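You operate a simulated robot arm through the tools that you are given. There is no shell and no other tool. Be economical: measure what you need, move in short steps, check, and stop when the job is done.

You are at the controls of a simulated robot arm. One attempt, no reset.

Task
Build the right shaft's bump stack to the set-up card's height.
Fine: tighten the shaft block knob and raise the height bar to that height first; one bump stop, one packer; lower the bar after; leave the other knob and rings.
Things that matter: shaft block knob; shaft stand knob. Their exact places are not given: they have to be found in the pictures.

It is judged by the outcome, as a careful person would: the job done as asked, and still so three seconds after it is handed in. It fails if anything else is knocked over, pushed out of place, dropped, spilled or broken.

Robot
A 6-joint arm with a two-finger gripper on a trunk, on a base that drives. Base frame: it is fixed to the floor where the robot stands at the start and does not move with it; the origin is under the middle of the robot, x ahead of it, y to its left, z up. Lengths are in mm, angles in rad, forces in N, time in s.
Its first joint turns from -2.601 to 2.601 rad. Places, roughly: shaft block knob [800, 0, 900]; shaft stand knob [800, -200, 900]. Payload 1.57 kg.
The tool frame sits at the grasp point between the pads (the TCP): z along the fingers, y along the line on which they close. The tips reach 21 mm beyond it. Largest opening 70 mm; the body of the gripper starts 50 mm behind the TCP.
Orientation is that of the tool frame in the base frame, as [roll, pitch, yaw] about the fixed x, y, z axes, in that order (R = Rz(yaw) Ry(pitch) Rx(roll)). With the fingers straight down and closing along the base's y, the tool's x points along the base's -x, its y along +y and its z along -z.

Tools
- The arm moves only by the tool step_arm. Its argument "motion" is a list of rows, each a list of 7 numbers: the shift along the base's x, y, z in mm, then the turn, a rotation vector about the base's x, y, z in rad, then the opening, from 0 (shut) to 1 (fully open). In form: [[x, y, z, wx, wy, wz, hand], ...]. A call has 1 to 20 rows; each row shifts and turns the commanded pose from where the row before left it. A row lasts 0.2 s, in which the tool goes at most 50 mm and 0.15 rad; a call with a longer step from one row to the next is refused whole, and so is a gripper value outside its range. A pose out of reach is approached as far as the arm can. The call stops where the force on the tool passes 70 N (or 10 N more than at its start, if that is more) or the arm is blocked; 0.2 s more then pass. Each finger halts on what it meets, pressing with about 30 N; the grip force reading is that of the motor and also rises with nothing between the fingers. The clock runs only during rows and for 0.2 s after the last one: add rows that do not move to give the fingers time. The reply holds the time, the measured pose of the TCP, the force on the tool along the base axes, the opening and the grip force, in the units named above and with some noise, with the torque about the TCP (base axes, N m) and any sound that the robot's microphone picked up, and new pictures: "views" is both (left out), scene, wrist or none.
- Cameras (640 x 400 px; columns grow to the right, rows downward): "scene" is now at [31, 150.1, 1866.4]; the picture's right is [0.05, -1.00, 0.00], its down [-0.78, -0.04, -0.62] and it looks along [0.62, 0.03, -0.78] (base axes); focal length 252 px, centre (320, 200). "wrist" rides on the gripper at [79, 4, -81] in the tool frame; the picture's right is [-0.05, 1.00, 0.00], its down [-0.67, -0.04, -0.74] and it looks along [-0.74, -0.04, 0.67] (tool axes); focal length 256 px, centre (320, 200).
- move_column(by): slides the trunk up (or, below 0, down) by that many mm; the arm and the scene camera ride with it, the base frame stays. It gives what a move gives, with no picture.
- base_move(legs): drives the robot by 1 to 6 legs, each [ahead, turn to the left] in mm and rad, along the robot's own axes; the way and the turn of a leg run together, so that a leg with both is an arc; at most 1500 mm and 3.142 rad a leg. The arm and the cameras ride along, it lands a little off, and it stops where it bumps. It gives what a move gives, and a new picture of the scene camera.
- head_to(pan, tilt): turns the head with the scene camera to pan (to the left, within 2.705 rad either way) and tilt (down, from -0.506 to 1.204), counted from straight ahead of the robot. It gives what a move gives, and a new picture of the scene camera.
- locate(camera, pixels): there is no depth. For up to 12 entries [column, row, z] of the newest picture of that camera ("zoom" is the newest enlarged one), the place [x, y] in the base frame at which the ray of that pixel passes the height z, good to about 2 mm, but the place of the scene camera against the robot may be out by one fixed shift of up to 18 mm in any direction. The clock stands still meanwhile.
- close_up(camera, box): a new picture of the part [left, top, right, bottom] of that camera's present view, enlarged. The clock stands still meanwhile.
- finish_job(): hands the job in; it is judged then, once.

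Keep the steps short. Do not move on a guess: measure, check each grasp and each placing, and mend mistakes. In all there are 80 turns and 260 pictures (those below and enlarged ones count). Leave the gripper open and the arm clear of the work at the hand-in unless told otherwise, and finish with a single line.

The tools are called as a command line: name --pt "numbers of a row" for each row, then --argument value for the rest, lists and objects as JSON in quotes. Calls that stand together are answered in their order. step_arm: Moves the arm, as the interface text tells. Its arguments: {"type":"object","properties":{"motion":{"type":"array"},"views":{"type":"string","enum":["both","scene","wrist","none"]}},"required":["motion"]} The other tools are called the same way: move_column (by) slides the trunk up or down; base_move (legs) drives the base; head_to (pan, tilt) turns the head that bears the scene camera; locate (camera, pixels) gives the place at which the rays of pixels pass given heights; close_up (camera, box) takes an enlarged picture of a part of a camera's view; finish_job () hands the job in.

At the start:

```text
t: 0.0
position: [662.6, 398.7, 1211.1]
tcp_rot: [-3.141, 0.0, 3.133]
ft_force: [0.0, -0.2, 0.0]
ft_torque: [-0.05, -0.01, 0.02]
width: 69.9
finger_force: 0.0
trunk travel left (down, up): [-892.0, 78.0]
robot x, y, heading: [-1.2, -11.5, 0.001]
head pan, tilt: [0.049, 0.901]
```

scene: 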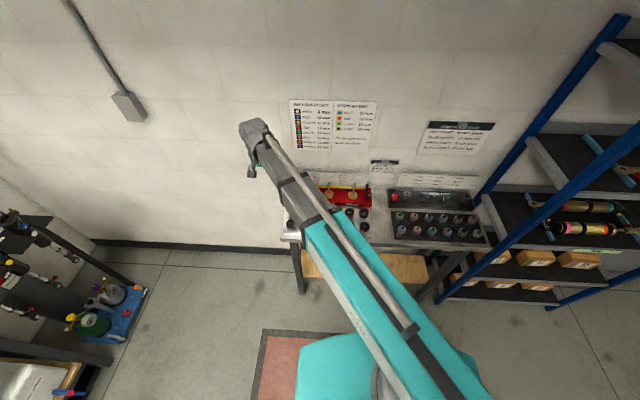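
wrist: 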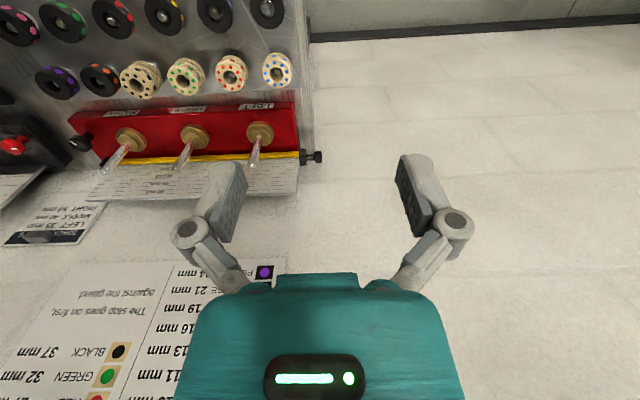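

I see wall cards (scene about 290-380, 100-160), a set-up card on the right (420-495, 120-155), and a red shaft block. I'll enlarge these to read them.

close_up --camera "scene" --box '[285, 95, 385, 160]'

close_up --camera "scene" --box '[365, 115, 500, 195]'

close_up --camera "wrist" --box '[0, 0, 320, 200]'

close_up --camera "wrist" --box '[0, 200, 320, 400]'

close_up --camera "scene" --box '[280, 160, 500, 300]'

```text
6.15 times, centred on (335, 128) of scene
```

zoom: 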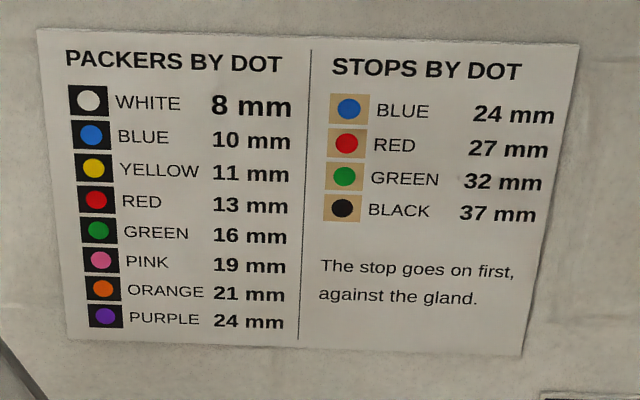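

```text
4.74 times, centred on (432, 155) of scene
```

zoom: 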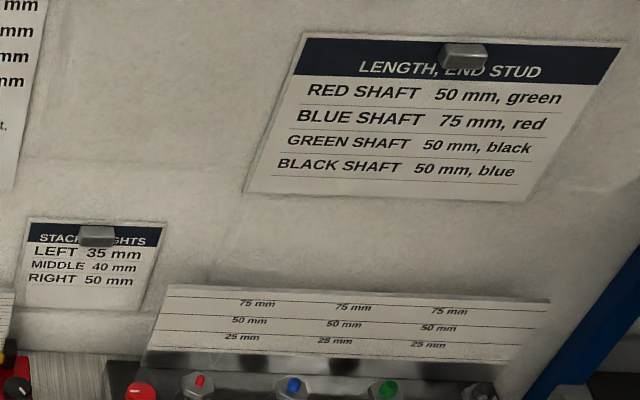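

```text
2.00 times, centred on (160, 100) of wrist
```

zoom: 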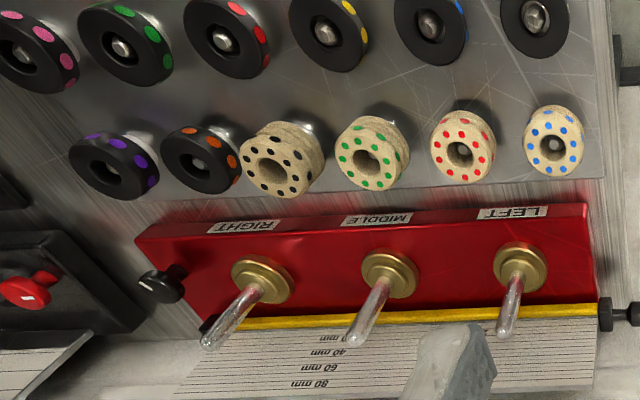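

```text
2.00 times, centred on (160, 300) of wrist
```

zoom: 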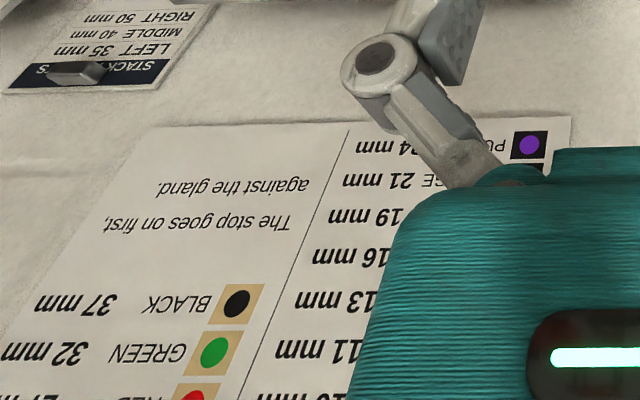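

```text
2.86 times, centred on (390, 230) of scene
```

zoom: 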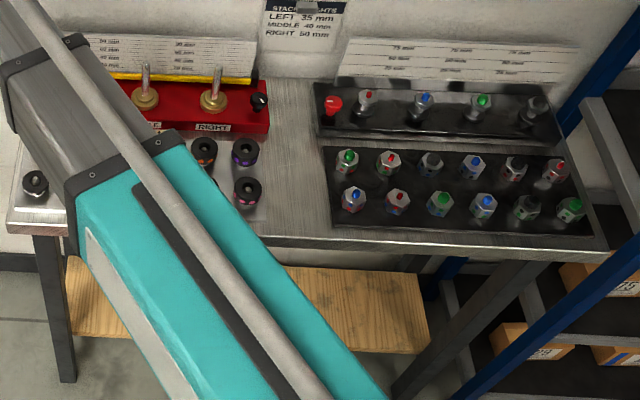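

The card reads RIGHT = 50 mm; the only pair is black stop 37 + red packer 13 = 50. Now I measure the knobs and rings roughly using the wrist picture.

locate --camera "wrist" --pixels '[[80, 142, 900], [12, 146, 900], [318, 157, 920], [119, 22, 870], [137, 80, 870], [127, 138, 880], [300, 157, 900], [110, 165, 950], [250, 165, 950], [260, 130, 880]]'

close_up --camera "wrist" --box '[60, 100, 180, 200]'

close_up --camera "wrist" --box '[220, 100, 340, 200]'

```text
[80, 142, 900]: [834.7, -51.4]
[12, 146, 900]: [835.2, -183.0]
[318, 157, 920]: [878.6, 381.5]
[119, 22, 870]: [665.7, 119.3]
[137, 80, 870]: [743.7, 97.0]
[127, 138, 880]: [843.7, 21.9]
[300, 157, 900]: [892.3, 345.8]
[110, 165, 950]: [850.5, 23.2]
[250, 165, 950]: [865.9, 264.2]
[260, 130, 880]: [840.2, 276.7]
```

```text
4.00 times, centred on (120, 150) of wrist
```

zoom: 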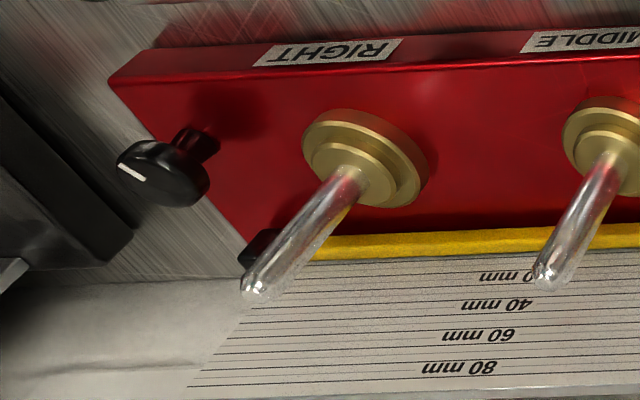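

```text
4.00 times, centred on (280, 150) of wrist
```

zoom: 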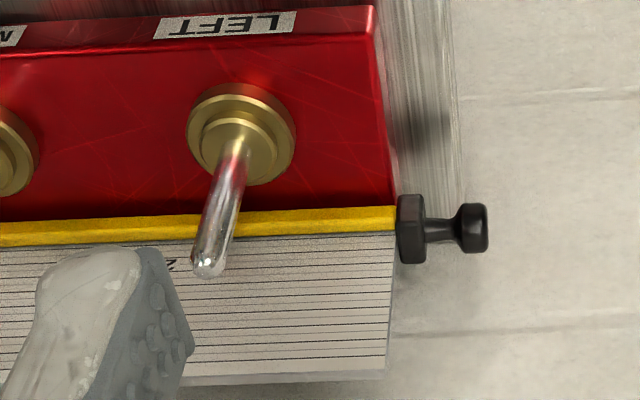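

The block knob (wrist ~80,142) has a vertical axis with a white mark; the height bar has a handle at the left end (~318,157). I'll move the arm high over the bench to get a square view of the right side.

step_arm --pt "-8 -47 -8 0 0 0 1" --pt "-8 -47 -8 0 0 0 1" --pt "-8 -47 -8 0 0 0 1" --pt "-8 -47 -8 0 0 0 1" --pt "-8 -47 -8 0 0 0 1" --pt "-8 -47 -8 0 0 0 1" --pt "-8 -47 -8 0 0 0 1" --pt "-8 -47 -8 0 0 0 1" --pt "0 0 0 0 0 0 1"

```text
t: 2.0
position: [597.1, 22.8, 1211.1]
tcp_rot: [-3.141, -0.001, 3.134]
ft_force: [0.1, -1.0, 0.5]
ft_torque: [0.01, -0.03, 0.0]
width: 70.0
finger_force: 0.1
out of reach, approached as far as the arm can: row 1, 2, 3, 4, 5, 6, 7, 8
trunk travel left (down, up): [-892.0, 78.0]
robot x, y, heading: [-2.0, -10.1, 0.002]
head pan, tilt: [0.049, 0.901]
```

scene: 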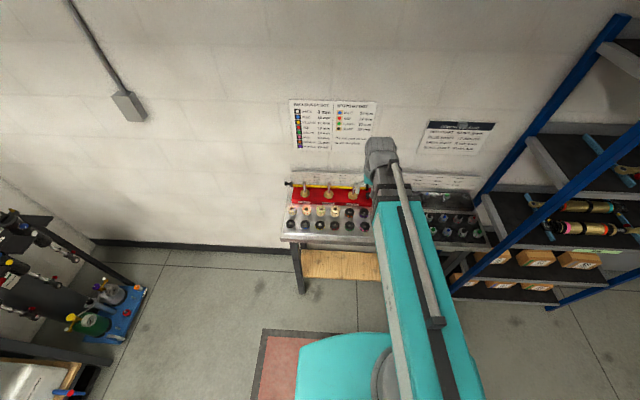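
wrist: 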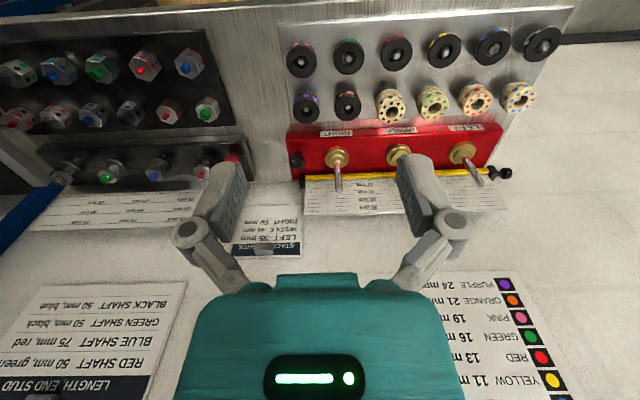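

Low heights are limited by the trunk position. I lower the trunk 150 mm (tool stays over the front of the bench, clear at x≈597, tips ~1040) then look.

move_column --by -150

step_arm --pt "0 0 0 0 0 0 1"

```text
t: 3.8
position: [598.4, 22.3, 1062.0]
tcp_rot: [-3.141, 0.0, 3.135]
ft_force: [-0.7, 0.3, 0.1]
ft_torque: [-0.03, -0.01, -0.02]
width: 69.9
finger_force: 0.1
trunk travel left (down, up): [-742.0, 228.0]
robot x, y, heading: [1.4, -8.9, 0.004]
head pan, tilt: [0.049, 0.901]
```

```text
t: 4.2
position: [597.8, 22.2, 1061.7]
tcp_rot: [-3.141, 0.0, 3.135]
ft_force: [-0.4, 0.9, -0.9]
ft_torque: [0.04, 0.0, -0.03]
width: 69.9
finger_force: 0.1
trunk travel left (down, up): [-742.0, 228.0]
robot x, y, heading: [-0.7, -9.7, -0.006]
head pan, tilt: [0.049, 0.901]
```

scene: 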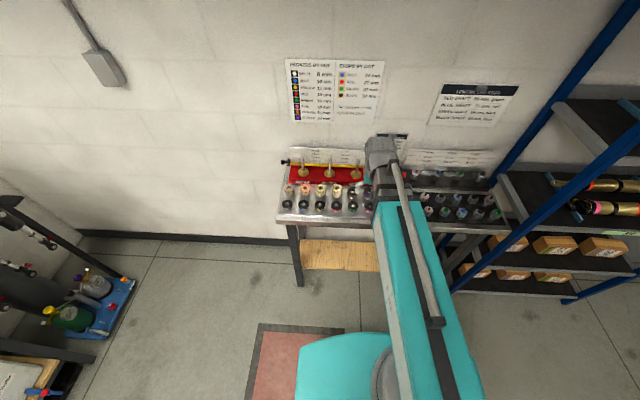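
wrist: 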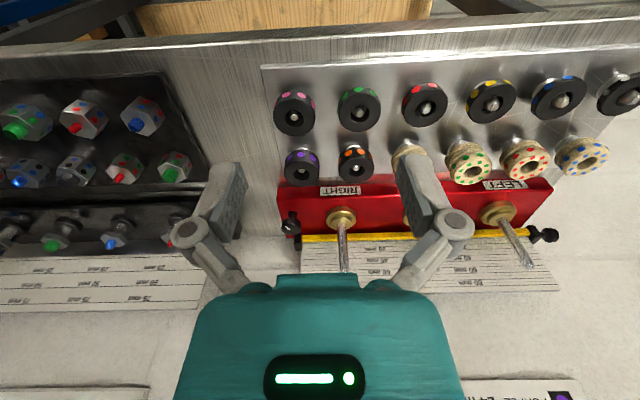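

Now measure the same features in this view at several heights to triangulate.

locate --camera "wrist" --pixels '[[291, 222, 900], [291, 222, 850], [345, 270, 900], [345, 270, 980], [342, 216, 880], [545, 235, 920], [545, 235, 870], [425, 104, 870], [425, 104, 830], [408, 155, 870], [427, 107, 850], [501, 212, 880]]'

close_up --camera "wrist" --box '[260, 60, 440, 180]'

close_up --camera "wrist" --box '[260, 170, 420, 280]'

close_up --camera "wrist" --box '[440, 180, 580, 300]'

```text
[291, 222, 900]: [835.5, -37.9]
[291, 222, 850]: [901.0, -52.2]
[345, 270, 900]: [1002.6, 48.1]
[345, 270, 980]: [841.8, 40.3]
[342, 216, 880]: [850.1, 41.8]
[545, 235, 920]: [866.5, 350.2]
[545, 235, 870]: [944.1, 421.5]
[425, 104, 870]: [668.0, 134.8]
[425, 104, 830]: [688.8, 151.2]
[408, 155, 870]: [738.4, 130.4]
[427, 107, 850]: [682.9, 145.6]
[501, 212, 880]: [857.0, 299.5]
```

```text
3.33 times, centred on (350, 120) of wrist
```

zoom: 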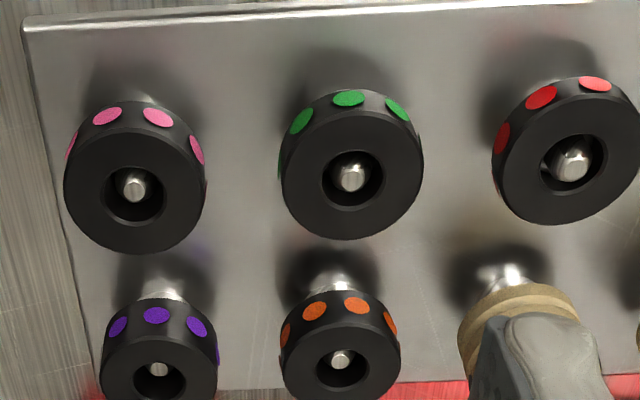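

```text
3.64 times, centred on (340, 225) of wrist
```

zoom: 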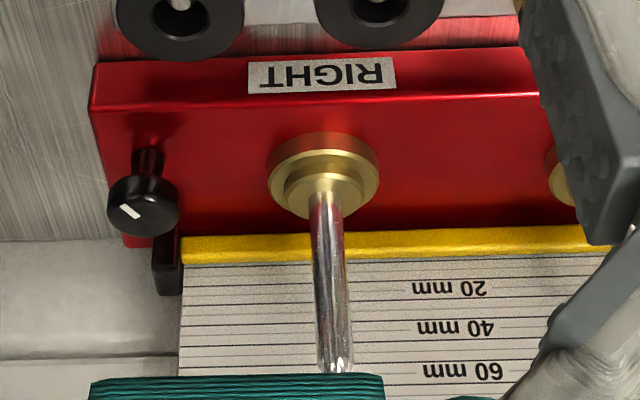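

```text
3.33 times, centred on (510, 240) of wrist
```

zoom: 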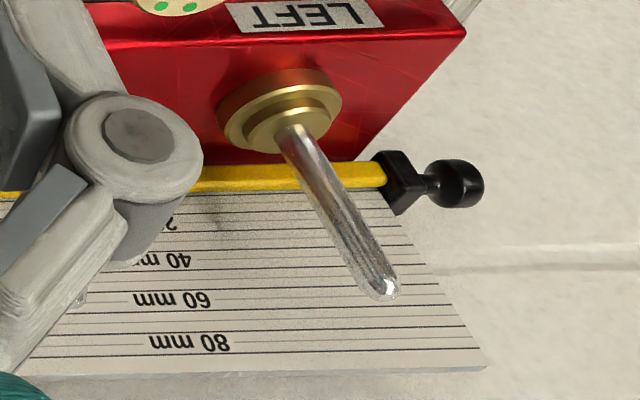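

Knob triangulates to ~(817,-34,915), right shaft ~(842,41). I move to a close viewing pose in front of the knob, still above everything.

step_arm --pt "30 -14 -5 0 0 0 1" --pt "30 -14 -10 0 0 0 1" --pt "30 -14 -15 0 0 0 1" --pt "30 -14 -20 0 0 0 1" --pt "0 0 0 0 0 0 1" --views "wrist"

close_up --camera "wrist" --box '[200, 100, 440, 250]'

```text
t: 5.3
position: [718.4, -31.6, 1061.9]
tcp_rot: [3.141, -0.002, 3.133]
ft_force: [-0.1, 0.4, 0.1]
ft_torque: [-0.01, 0.01, -0.06]
width: 69.8
finger_force: 0.0
out of reach, approached as far as the arm can: row 1, 2, 3, 4
trunk travel left (down, up): [-742.0, 228.0]
robot x, y, heading: [-2.0, -11.8, 0.002]
head pan, tilt: [0.049, 0.901]
```

wrist: 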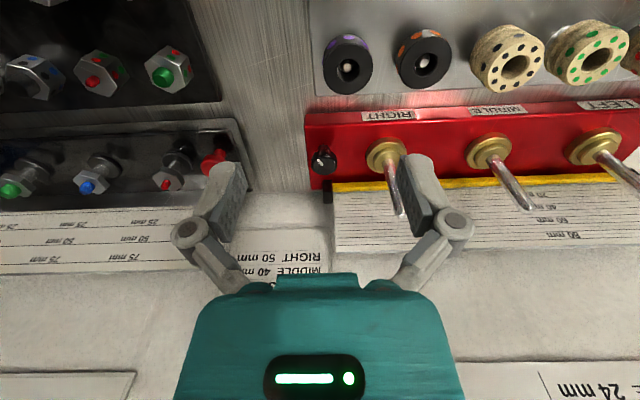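

```text
2.67 times, centred on (320, 175) of wrist
```

zoom: 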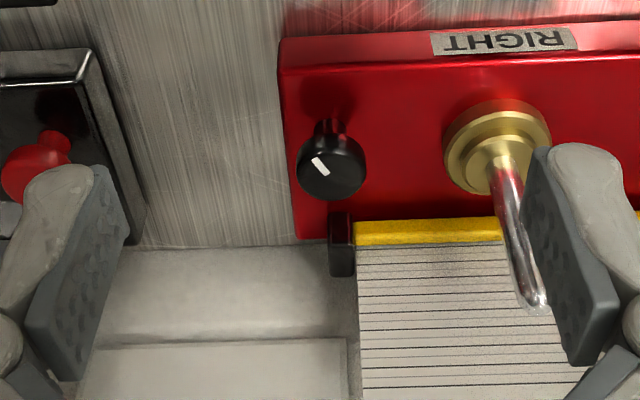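

The arm's lowest height rides with the trunk. I lower the trunk 100 mm more (tips to ~941, only rings below at ~870) and look.

move_column --by -100

step_arm --pt "0 0 0 0 0 0 1"

close_up --camera "wrist" --box '[240, 120, 420, 300]'

```text
t: 6.7
position: [718.6, -31.9, 961.3]
tcp_rot: [-3.141, 0.001, 3.135]
ft_force: [-0.4, 0.0, 0.5]
ft_torque: [-0.02, 0.02, 0.01]
width: 69.9
finger_force: 0.1
trunk travel left (down, up): [-642.0, 328.0]
robot x, y, heading: [1.8, -8.7, 0.003]
head pan, tilt: [0.049, 0.901]
```

```text
t: 7.1
position: [719.0, -32.8, 960.8]
tcp_rot: [3.141, 0.0, 3.136]
ft_force: [0.9, -1.0, -0.5]
ft_torque: [0.0, 0.03, -0.01]
width: 70.1
finger_force: 0.0
trunk travel left (down, up): [-642.0, 328.0]
robot x, y, heading: [-1.4, -6.6, -0.001]
head pan, tilt: [0.049, 0.901]
```

scene: 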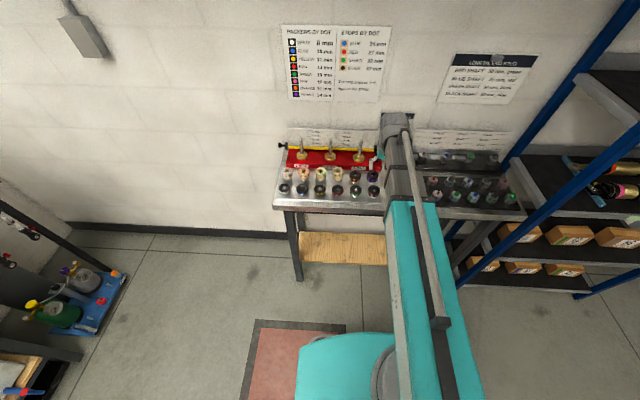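
wrist: 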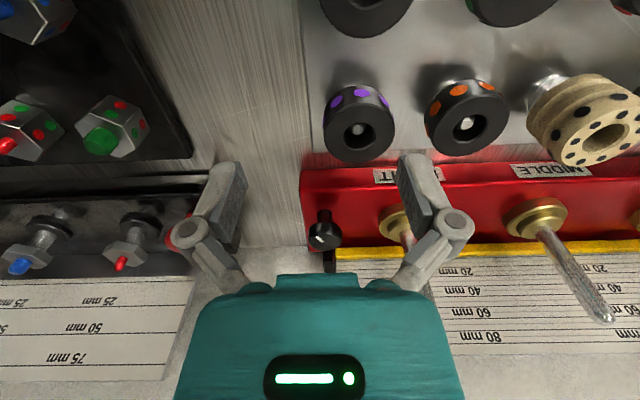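

```text
2.22 times, centred on (330, 210) of wrist
```

zoom: 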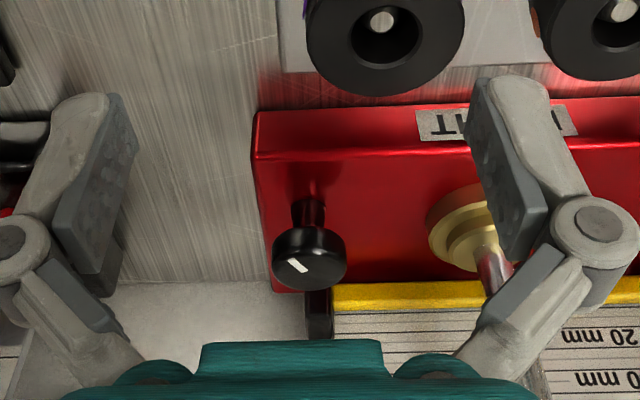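

locate --camera "wrist" --pixels '[[324.6, 236, 915], [324.6, 236, 905], [324.6, 222, 900], [380, 112, 870], [592, 138, 870], [357, 131, 870], [465, 123, 870]]'

```text
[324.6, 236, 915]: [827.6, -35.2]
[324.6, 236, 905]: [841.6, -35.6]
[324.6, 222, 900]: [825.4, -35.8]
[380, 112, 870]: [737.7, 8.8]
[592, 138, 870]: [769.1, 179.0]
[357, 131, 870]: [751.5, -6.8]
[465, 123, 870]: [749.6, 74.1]
```

Knob top centre confirmed at (827,-35,915), ~29 mm across. I come over it at height 961 with the gripper turned +0.9 rad, half closed, so I can turn it clockwise.

step_arm --pt "18 0 0 0 0 0.15 0.9" --pt "18 0 0 0 0 0.15 0.8" --pt "18 0 0 0 0 0.15 0.7" --pt "18 -1 0 0 0 0.15 0.65" --pt "18 -1 0 0 0 0.15 0.65" --pt "18 -1 0 0 0 0.15 0.65" --pt "0 0 0 0 0 0 0.65"

close_up --camera "scene" --box '[260, 100, 440, 220]'

```text
t: 8.7
position: [827.8, -35.6, 960.4]
tcp_rot: [3.141, -0.001, -2.249]
ft_force: [0.4, -0.9, -0.8]
ft_torque: [0.03, -0.01, 0.01]
width: 45.6
finger_force: 0.1
trunk travel left (down, up): [-642.0, 328.0]
robot x, y, heading: [-0.5, -8.1, 0.004]
head pan, tilt: [0.049, 0.901]
```

scene: 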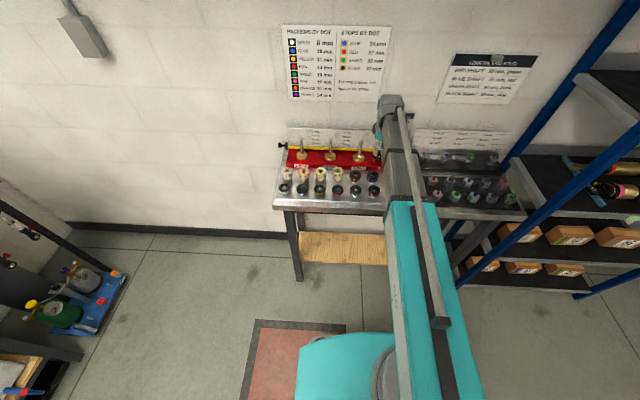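
wrist: 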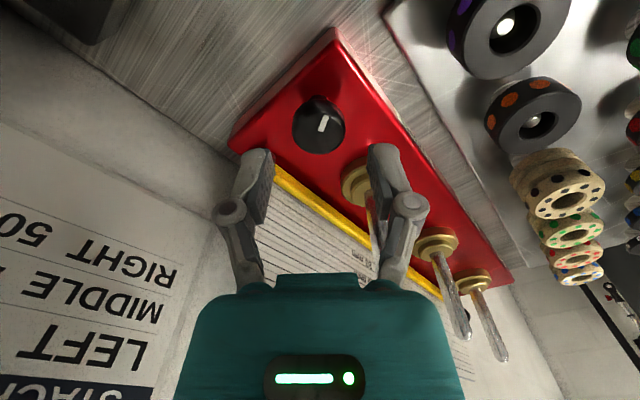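

```text
3.33 times, centred on (350, 160) of scene
```

zoom: 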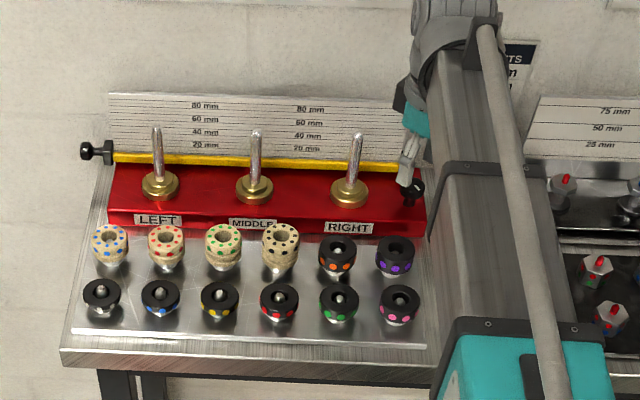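

locate --camera "wrist" --pixels '[[318, 123, 915], [318, 123, 910], [318, 98, 910], [318, 150, 905]]'

close_up --camera "wrist" --box '[240, 70, 400, 170]'

```text
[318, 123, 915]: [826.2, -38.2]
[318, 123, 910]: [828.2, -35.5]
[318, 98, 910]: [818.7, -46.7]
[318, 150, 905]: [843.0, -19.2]
```

```text
4.00 times, centred on (320, 120) of wrist
```

zoom: 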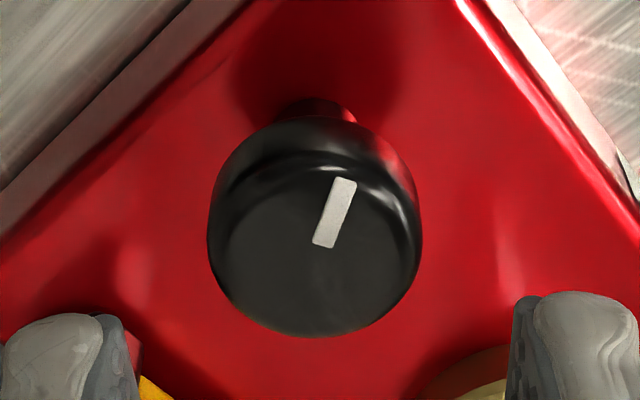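

The knob is centred between the fingers. I descend to TCP height ~910 and close on it.

step_arm --pt "0 0 -25 0 0 0 0.65" --pt "0 0 -25 0 0 0 0.65" --pt "0 0 0 0 0 0 0.3" --pt "0 0 0 0 0 0 0.3" --pt "0 0 0 0 0 0 0.3"

```text
t: 9.9
position: [827.0, -34.5, 962.6]
tcp_rot: [-3.141, 0.0, -2.25]
ft_force: [-0.1, -0.7, 0.5]
ft_torque: [0.02, 0.0, 0.02]
width: 20.9
finger_force: 0.1
out of reach, approached as far as the arm can: row 1, 2
trunk travel left (down, up): [-642.0, 328.0]
robot x, y, heading: [0.2, -8.8, 0.005]
head pan, tilt: [0.049, 0.901]
```

scene: 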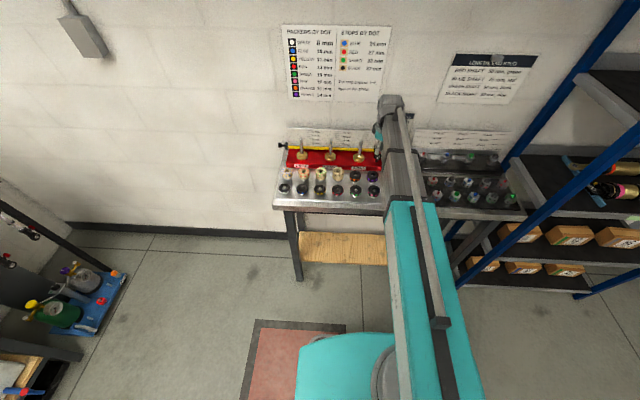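
wrist: 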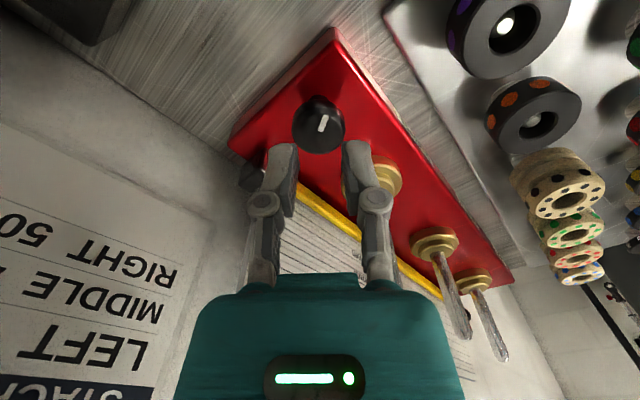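

The floor of the arm is at the trunk limit again. I raise the tool 150 mm, then lower the trunk 150 mm, to gain downward travel.

step_arm --pt "0 0 50 0 0 0 0.65" --pt "0 0 50 0 0 0 0.65" --pt "0 0 50 0 0 0 0.65" --pt "0 0 0 0 0 0 0.65" --views "none"

move_column --by -150

```text
t: 10.9
position: [827.2, -35.6, 961.3]
tcp_rot: [-3.141, -0.001, -2.25]
ft_force: [-0.4, 0.9, 0.3]
ft_torque: [-0.03, -0.02, 0.01]
width: 45.4
finger_force: 0.2
out of reach, approached as far as the arm can: row 1, 2, 3
trunk travel left (down, up): [-642.0, 328.0]
robot x, y, heading: [1.8, -8.3, -0.002]
head pan, tilt: [0.049, 0.901]
```

```text
t: 11.8
position: [828.5, -36.4, 893.4]
tcp_rot: [-3.125, 0.006, -2.25]
ft_force: [-0.9, -4.5, 46.1]
ft_torque: [-0.03, 0.22, -0.17]
width: 70.0
finger_force: 32.2
trunk travel left (down, up): [-572.0, 398.0]
robot x, y, heading: [1.8, -11.4, 0.005]
head pan, tilt: [0.049, 0.901]
stopped: the force on the tool passed its limit at 74 N (the readings are from after the stop); the commanded pose is now the measured one
```

The arm did not rise, so heights come only from the trunk; the tips have touched down with ~46 N. I back off by raising the trunk 25 mm, then look.

move_column --by 25

step_arm --pt "0 0 0 0 0 0 1"

close_up --camera "wrist" --box '[200, 50, 440, 200]'

close_up --camera "scene" --box '[260, 80, 440, 200]'

```text
t: 12.5
position: [832.4, -35.3, 915.7]
tcp_rot: [-3.133, 0.005, -2.249]
ft_force: [0.5, -0.9, -0.4]
ft_torque: [0.0, 0.01, 0.02]
width: 49.3
finger_force: 0.0
trunk travel left (down, up): [-597.0, 373.0]
robot x, y, heading: [-1.8, -10.6, 0.0]
head pan, tilt: [0.049, 0.901]
```

```text
t: 12.9
position: [831.2, -35.7, 915.8]
tcp_rot: [-3.134, 0.007, -2.249]
ft_force: [-0.5, -0.2, 0.7]
ft_torque: [0.0, 0.0, 0.0]
width: 69.8
finger_force: 0.0
trunk travel left (down, up): [-597.0, 373.0]
robot x, y, heading: [1.0, -9.9, 0.002]
head pan, tilt: [0.049, 0.901]
```

scene: 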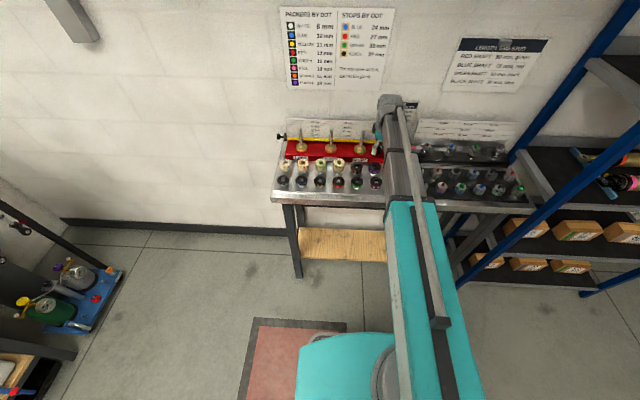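
wrist: 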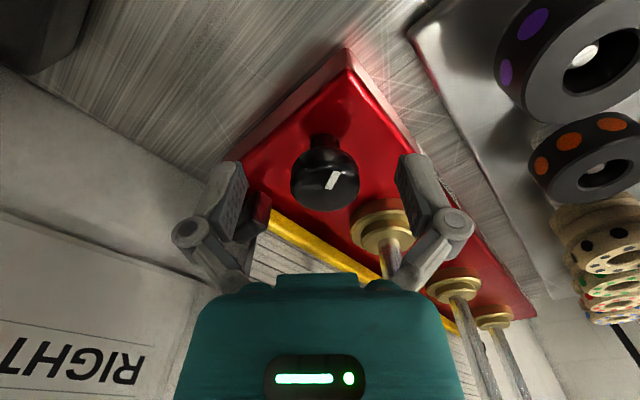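

```text
2.67 times, centred on (320, 125) of wrist
```

zoom: 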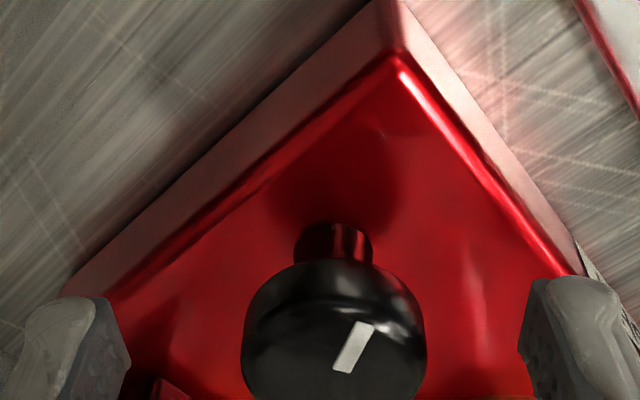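

```text
3.33 times, centred on (350, 140) of scene
```

zoom: 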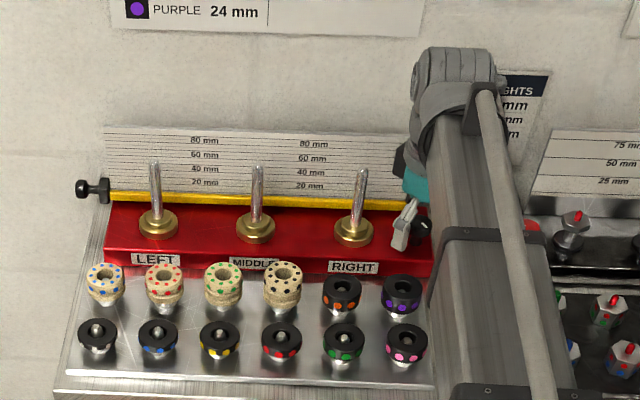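

Nothing was displaced; the tips just touched the block top (~872). Measure the knob again from here.

locate --camera "wrist" --pixels '[[326, 182, 915], [326, 182, 912], [324, 150, 905]]'

step_arm --pt "-2 1 5 0 0 0 1" --pt "0 0 0 0 0 0 0.6" --pt "0 0 0 0 0 0 0.6" --views "wrist"

```text
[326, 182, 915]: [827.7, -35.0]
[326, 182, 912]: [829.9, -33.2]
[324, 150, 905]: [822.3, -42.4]
```

```text
t: 13.7
position: [828.9, -34.1, 915.5]
tcp_rot: [-3.132, 0.007, -2.252]
ft_force: [-1.3, 0.3, -0.1]
ft_torque: [-0.03, 0.0, 0.03]
width: 42.3
finger_force: 0.0
out of reach, approached as far as the arm can: row 1
trunk travel left (down, up): [-597.0, 373.0]
robot x, y, heading: [-2.1, -12.5, 0.002]
head pan, tilt: [0.049, 0.901]
```

wrist: 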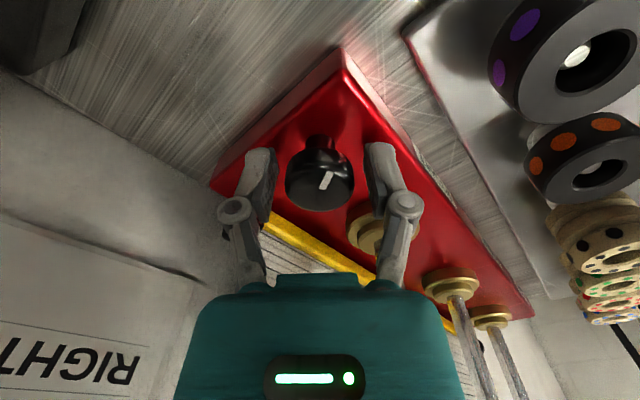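

Confirmed: column = z, arm = x/y/yaw. Lower 7 mm and close on the knob.

move_column --by -7

step_arm --pt "0 0 0 0 0 0 0.3" --pt "0 0 0 0 0 0 0.3" --pt "0 0 0 0 0 0 0.3" --views "wrist"

```text
t: 14.3
position: [829.3, -33.6, 908.1]
tcp_rot: [-3.134, 0.005, -2.25]
ft_force: [0.8, -1.4, 1.3]
ft_torque: [0.01, 0.01, -0.01]
width: 42.5
finger_force: 0.1
trunk travel left (down, up): [-590.0, 380.0]
robot x, y, heading: [1.1, -7.6, -0.001]
head pan, tilt: [0.049, 0.901]
```

```text
t: 15.1
position: [827.5, -32.8, 910.4]
tcp_rot: [-3.132, 0.006, -2.248]
ft_force: [-1.9, 6.2, 18.0]
ft_torque: [0.36, 0.44, -0.07]
width: 31.9
finger_force: 8.4
trunk travel left (down, up): [-590.0, 380.0]
robot x, y, heading: [0.5, -9.5, 0.001]
head pan, tilt: [0.049, 0.901]
```

wrist: 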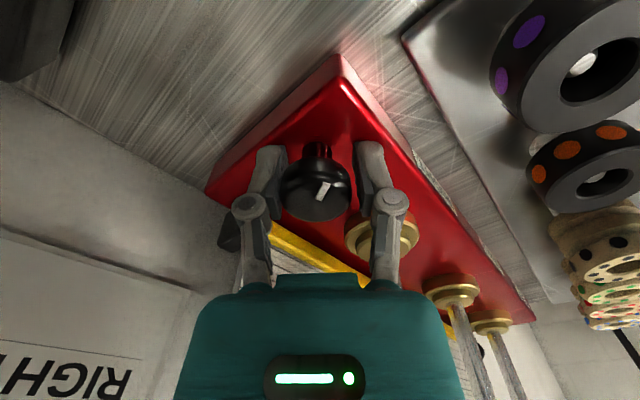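

Closing isn't complete and there is an upward 18 N. I give a little more closing time and look closely.

step_arm --pt "0 0 0 0 0 0 0.2" --pt "0 0 0 0 0 0 0.2" --views "wrist"

close_up --camera "wrist" --box '[220, 120, 420, 260]'

```text
t: 15.7
position: [827.4, -33.0, 910.4]
tcp_rot: [-3.132, 0.007, -2.249]
ft_force: [-0.6, 5.1, 21.9]
ft_torque: [0.46, 0.61, -0.07]
width: 31.2
finger_force: 13.3
trunk travel left (down, up): [-590.0, 380.0]
robot x, y, heading: [0.6, -11.0, 0.0]
head pan, tilt: [0.049, 0.901]
```

wrist: 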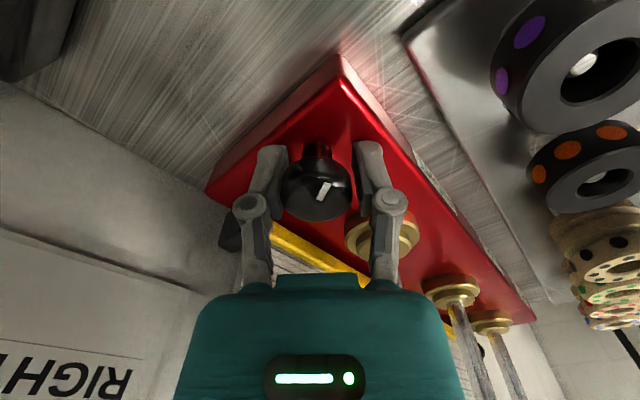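

```text
2.86 times, centred on (320, 190) of wrist
```

zoom: 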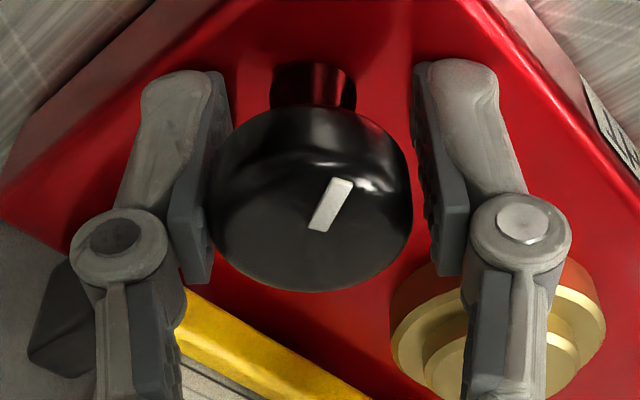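

The tips are rubbing the block top (TCP got pushed up 2 mm). Open a little, raise 6 mm, and close again.

step_arm --pt "0 0 0 0 0 0 0.6" --pt "0 0 0 0 0 0 0.6" --views "none"

move_column --by 6

step_arm --pt "0 0 0 0 0 0 0.3" --pt "0 0 0 0 0 0 0.3" --pt "0 0 0 0 0 0 0.3" --views "wrist"

close_up --camera "wrist" --box '[220, 120, 420, 260]'

```text
t: 16.3
position: [829.4, -34.0, 908.0]
tcp_rot: [-3.131, 0.005, -2.251]
ft_force: [0.6, 0.8, 1.4]
ft_torque: [0.02, 0.06, 0.02]
width: 42.3
finger_force: 0.1
trunk travel left (down, up): [-590.0, 380.0]
robot x, y, heading: [1.2, -8.0, 0.001]
head pan, tilt: [0.049, 0.901]
```

```text
t: 16.9
position: [829.0, -35.0, 914.6]
tcp_rot: [-3.134, 0.005, -2.249]
ft_force: [0.4, 0.0, -0.5]
ft_torque: [0.01, -0.02, 0.02]
width: 42.3
finger_force: 0.0
trunk travel left (down, up): [-596.0, 374.0]
robot x, y, heading: [0.2, -9.1, 0.001]
head pan, tilt: [0.049, 0.901]
```

```text
t: 17.6
position: [829.5, -35.0, 915.0]
tcp_rot: [-3.133, 0.007, -2.249]
ft_force: [2.5, -0.7, 2.0]
ft_torque: [-0.07, 0.01, 0.02]
width: 28.2
finger_force: 32.0
trunk travel left (down, up): [-596.0, 374.0]
robot x, y, heading: [-1.1, -10.1, 0.001]
head pan, tilt: [0.049, 0.901]
```

wrist: 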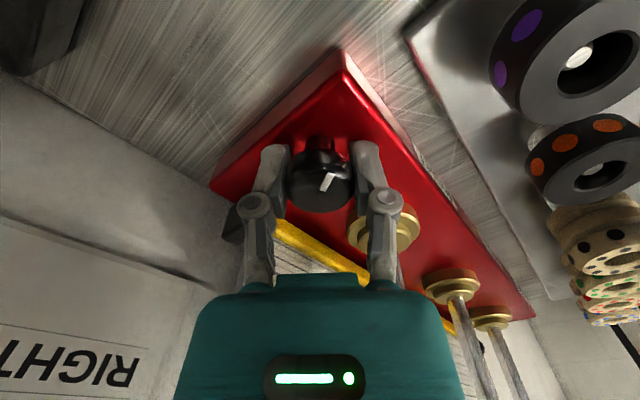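

```text
2.86 times, centred on (320, 190) of wrist
```

zoom: 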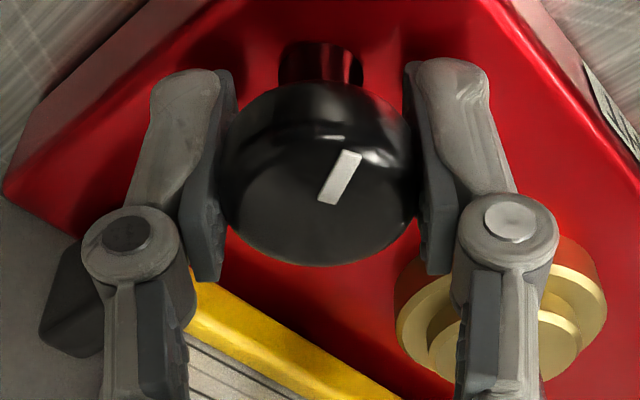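

Knob gripped (28.2 mm, 32 N). Turn clockwise 0.9 rad and read the torque.

step_arm --pt "0 0 0 0 0 -0.12 0.3" --pt "0 0 0 0 0 -0.12 0.3" --pt "0 0 0 0 0 -0.12 0.3" --pt "0 0 0 0 0 -0.12 0.3" --pt "0 0 0 0 0 -0.12 0.3" --pt "0 0 0 0 0 -0.12 0.3" --pt "0 0 0 0 0 0 0.3" --views "wrist"

close_up --camera "wrist" --box '[220, 120, 420, 260]'

```text
t: 19.2
position: [830.2, -34.3, 914.3]
tcp_rot: [-3.134, 0.007, -2.971]
ft_force: [5.4, -8.4, 1.3]
ft_torque: [-0.13, 0.42, 0.0]
width: 28.1
finger_force: 32.5
trunk travel left (down, up): [-596.0, 374.0]
robot x, y, heading: [1.4, -9.5, 0.007]
head pan, tilt: [0.049, 0.901]
```

wrist: 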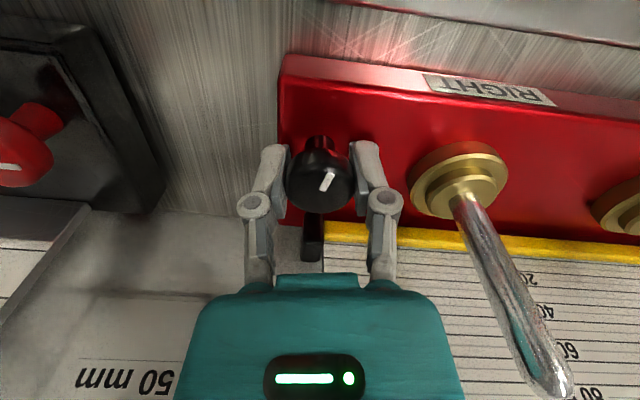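

```text
2.86 times, centred on (320, 190) of wrist
```

zoom: 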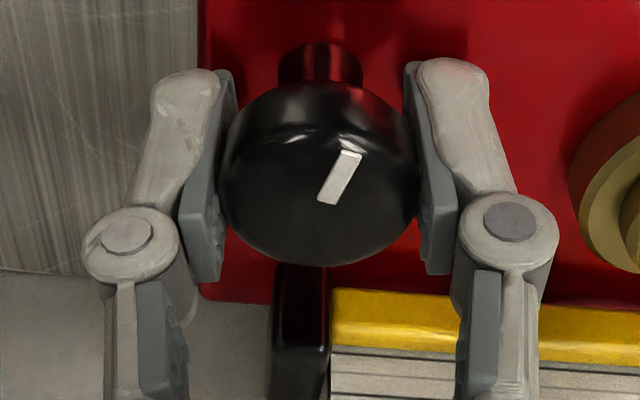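

The knob turns with the gripper with almost no resistance. Continue clockwise.

step_arm --pt "0 0 0 0 0 -0.12 0.3" --pt "0 0 0 0 0 -0.12 0.3" --pt "0 0 0 0 0 -0.12 0.3" --pt "0 0 0 0 0 -0.12 0.3" --pt "0 0 0 0 0 -0.12 0.3" --pt "0 0 0 0 0 -0.12 0.3" --pt "0 0 0 0 0 0 0.3" --views "wrist"

close_up --camera "wrist" --box '[220, 120, 420, 260]'

```text
t: 20.9
position: [828.9, -36.0, 913.9]
tcp_rot: [-3.131, 0.005, 2.59]
ft_force: [7.1, -17.1, 1.5]
ft_torque: [-0.16, -0.12, 0.02]
width: 27.9
finger_force: 31.8
trunk travel left (down, up): [-596.0, 374.0]
robot x, y, heading: [0.2, -10.0, 0.001]
head pan, tilt: [0.049, 0.901]
```

wrist: 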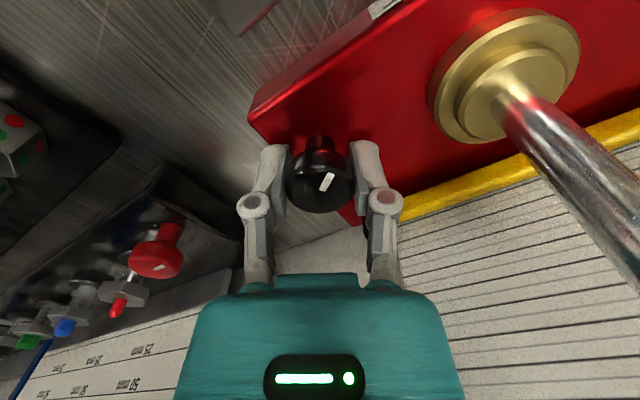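

```text
2.86 times, centred on (320, 190) of wrist
```

zoom: 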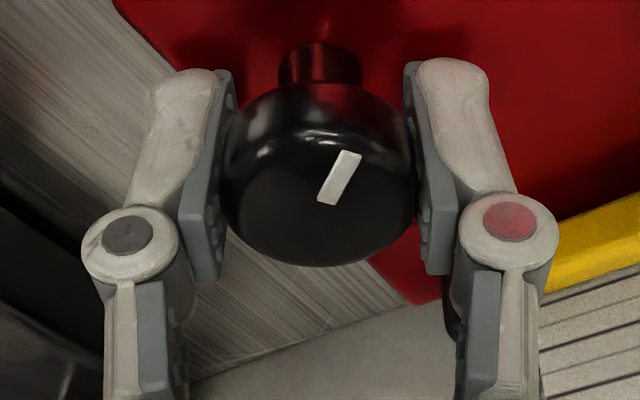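

Still free turning; a small side load (-17 N in y), so I ease 1.5 mm that way and continue.

step_arm --pt "0.5 -1.5 0 0 0 -0.12 0.3" --pt "0 0 0 0 0 -0.12 0.3" --pt "0 0 0 0 0 -0.12 0.3" --pt "0 0 0 0 0 -0.12 0.3" --pt "0 0 0 0 0 -0.12 0.3" --pt "0 0 0 0 0 -0.12 0.3" --pt "0 0 0 0 0 0 0.3" --views "wrist"

close_up --camera "wrist" --box '[220, 120, 420, 260]'

```text
t: 22.4
position: [829.0, -36.5, 914.9]
tcp_rot: [-3.132, 0.004, 1.871]
ft_force: [-20.3, -10.2, -12.9]
ft_torque: [0.11, 0.09, 0.19]
width: 28.1
finger_force: 32.0
trunk travel left (down, up): [-596.0, 374.0]
robot x, y, heading: [-0.5, -9.9, -0.002]
head pan, tilt: [0.049, 0.901]
```

wrist: 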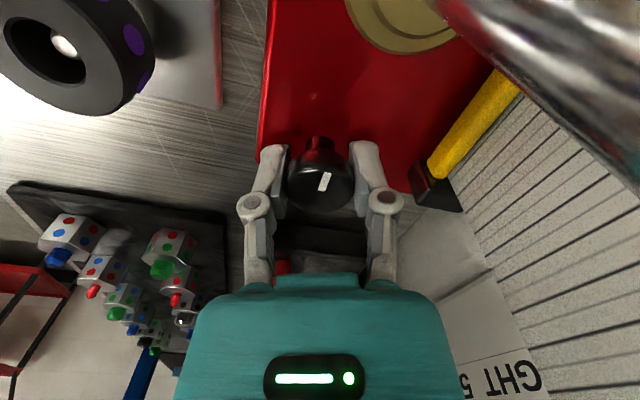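

```text
2.86 times, centred on (320, 190) of wrist
```

zoom: 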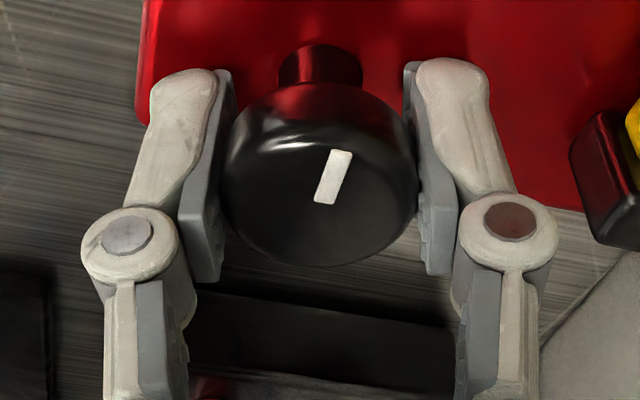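

Torque now rises (0.19 Nm) and the tool is drawn down – the screw is starting to bite. But the wrist camera is swinging near the right shaft, so I release slightly, turn back, and regrip.

step_arm --pt "0 0 0 0 0 0 0.52" --pt "0 0 0 0 0 0 0.52" --pt "0 0 0 0 0 0.14 0.52" --pt "0 0 0 0 0 0.14 0.52" --pt "0 0 0 0 0 0.14 0.52" --pt "0 0 0 0 0 0.14 0.52" --pt "0 0 0 0 0 0.14 0.52" --pt "0 0 0 0 0 0.14 0.52" --pt "0 0 0 0 0 0.14 0.52" --pt "0 0 0 0 0 0.14 0.52" --pt "0 0 0 0 0 0.14 0.52" --pt "0 0 0 0 0 0.14 0.52" --pt "0 0 0 0 0 0.14 0.52" --pt "0 0 0 0 0 0.14 0.52" --pt "0 0 0 0 0 0.14 0.52" --pt "0 0 0 0 0 0 0.52" --views "wrist"

close_up --camera "wrist" --box '[220, 120, 420, 260]'

```text
t: 25.9
position: [830.0, -35.1, 914.4]
tcp_rot: [-3.131, 0.004, -2.588]
ft_force: [0.6, 0.3, -0.3]
ft_torque: [0.0, 0.02, 0.0]
width: 36.3
finger_force: 0.1
trunk travel left (down, up): [-596.0, 374.0]
robot x, y, heading: [2.0, -10.3, 0.001]
head pan, tilt: [0.049, 0.901]
```

wrist: 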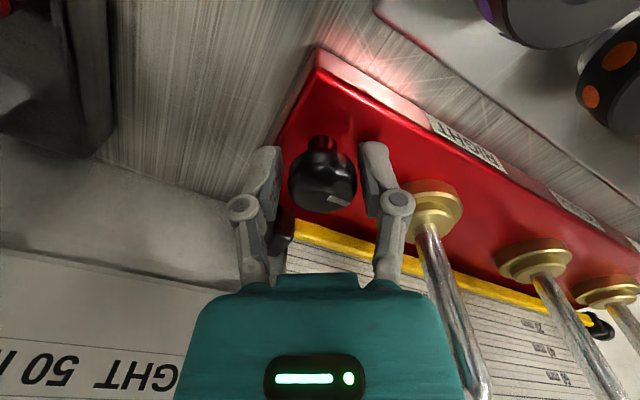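

```text
2.86 times, centred on (320, 190) of wrist
```

zoom: 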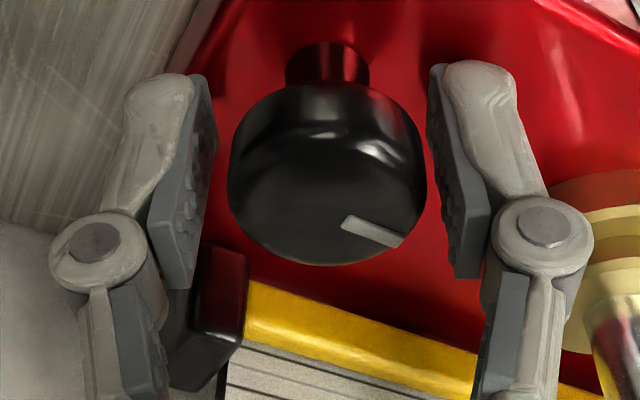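

Mark held. Regrip and turn on in smaller steps, watching torque.

step_arm --pt "0 0 0 0 0 0 0.3" --pt "0 0 0 0 0 0 0.3" --pt "0 0 0 0 0 -0.1 0.3" --pt "0 0 0 0 0 -0.1 0.3" --pt "0 0 0 0 0 -0.1 0.3" --pt "0 0 0 0 0 -0.1 0.3" --pt "0 0 0 0 0 0 0.3" --views "wrist"

close_up --camera "wrist" --box '[220, 120, 420, 260]'

```text
t: 27.4
position: [830.1, -35.6, 915.3]
tcp_rot: [-3.131, 0.007, -2.995]
ft_force: [-0.8, 4.1, 1.7]
ft_torque: [-0.03, -0.06, 0.17]
width: 28.4
finger_force: 31.7
trunk travel left (down, up): [-596.0, 374.0]
robot x, y, heading: [3.1, -8.5, 0.005]
head pan, tilt: [0.049, 0.901]
```

wrist: 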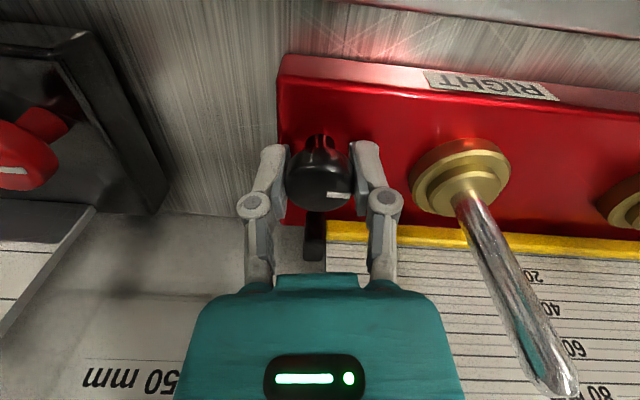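

```text
2.86 times, centred on (320, 190) of wrist
```

zoom: 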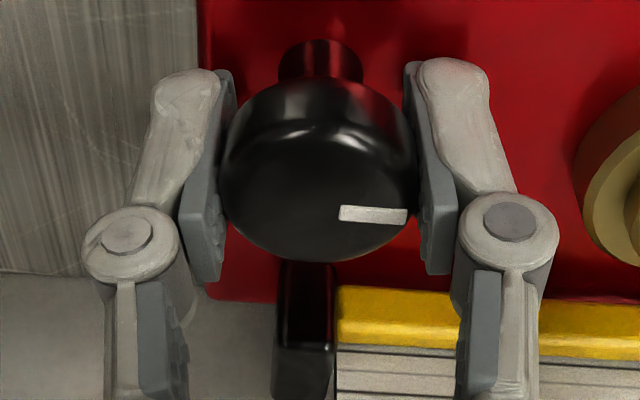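

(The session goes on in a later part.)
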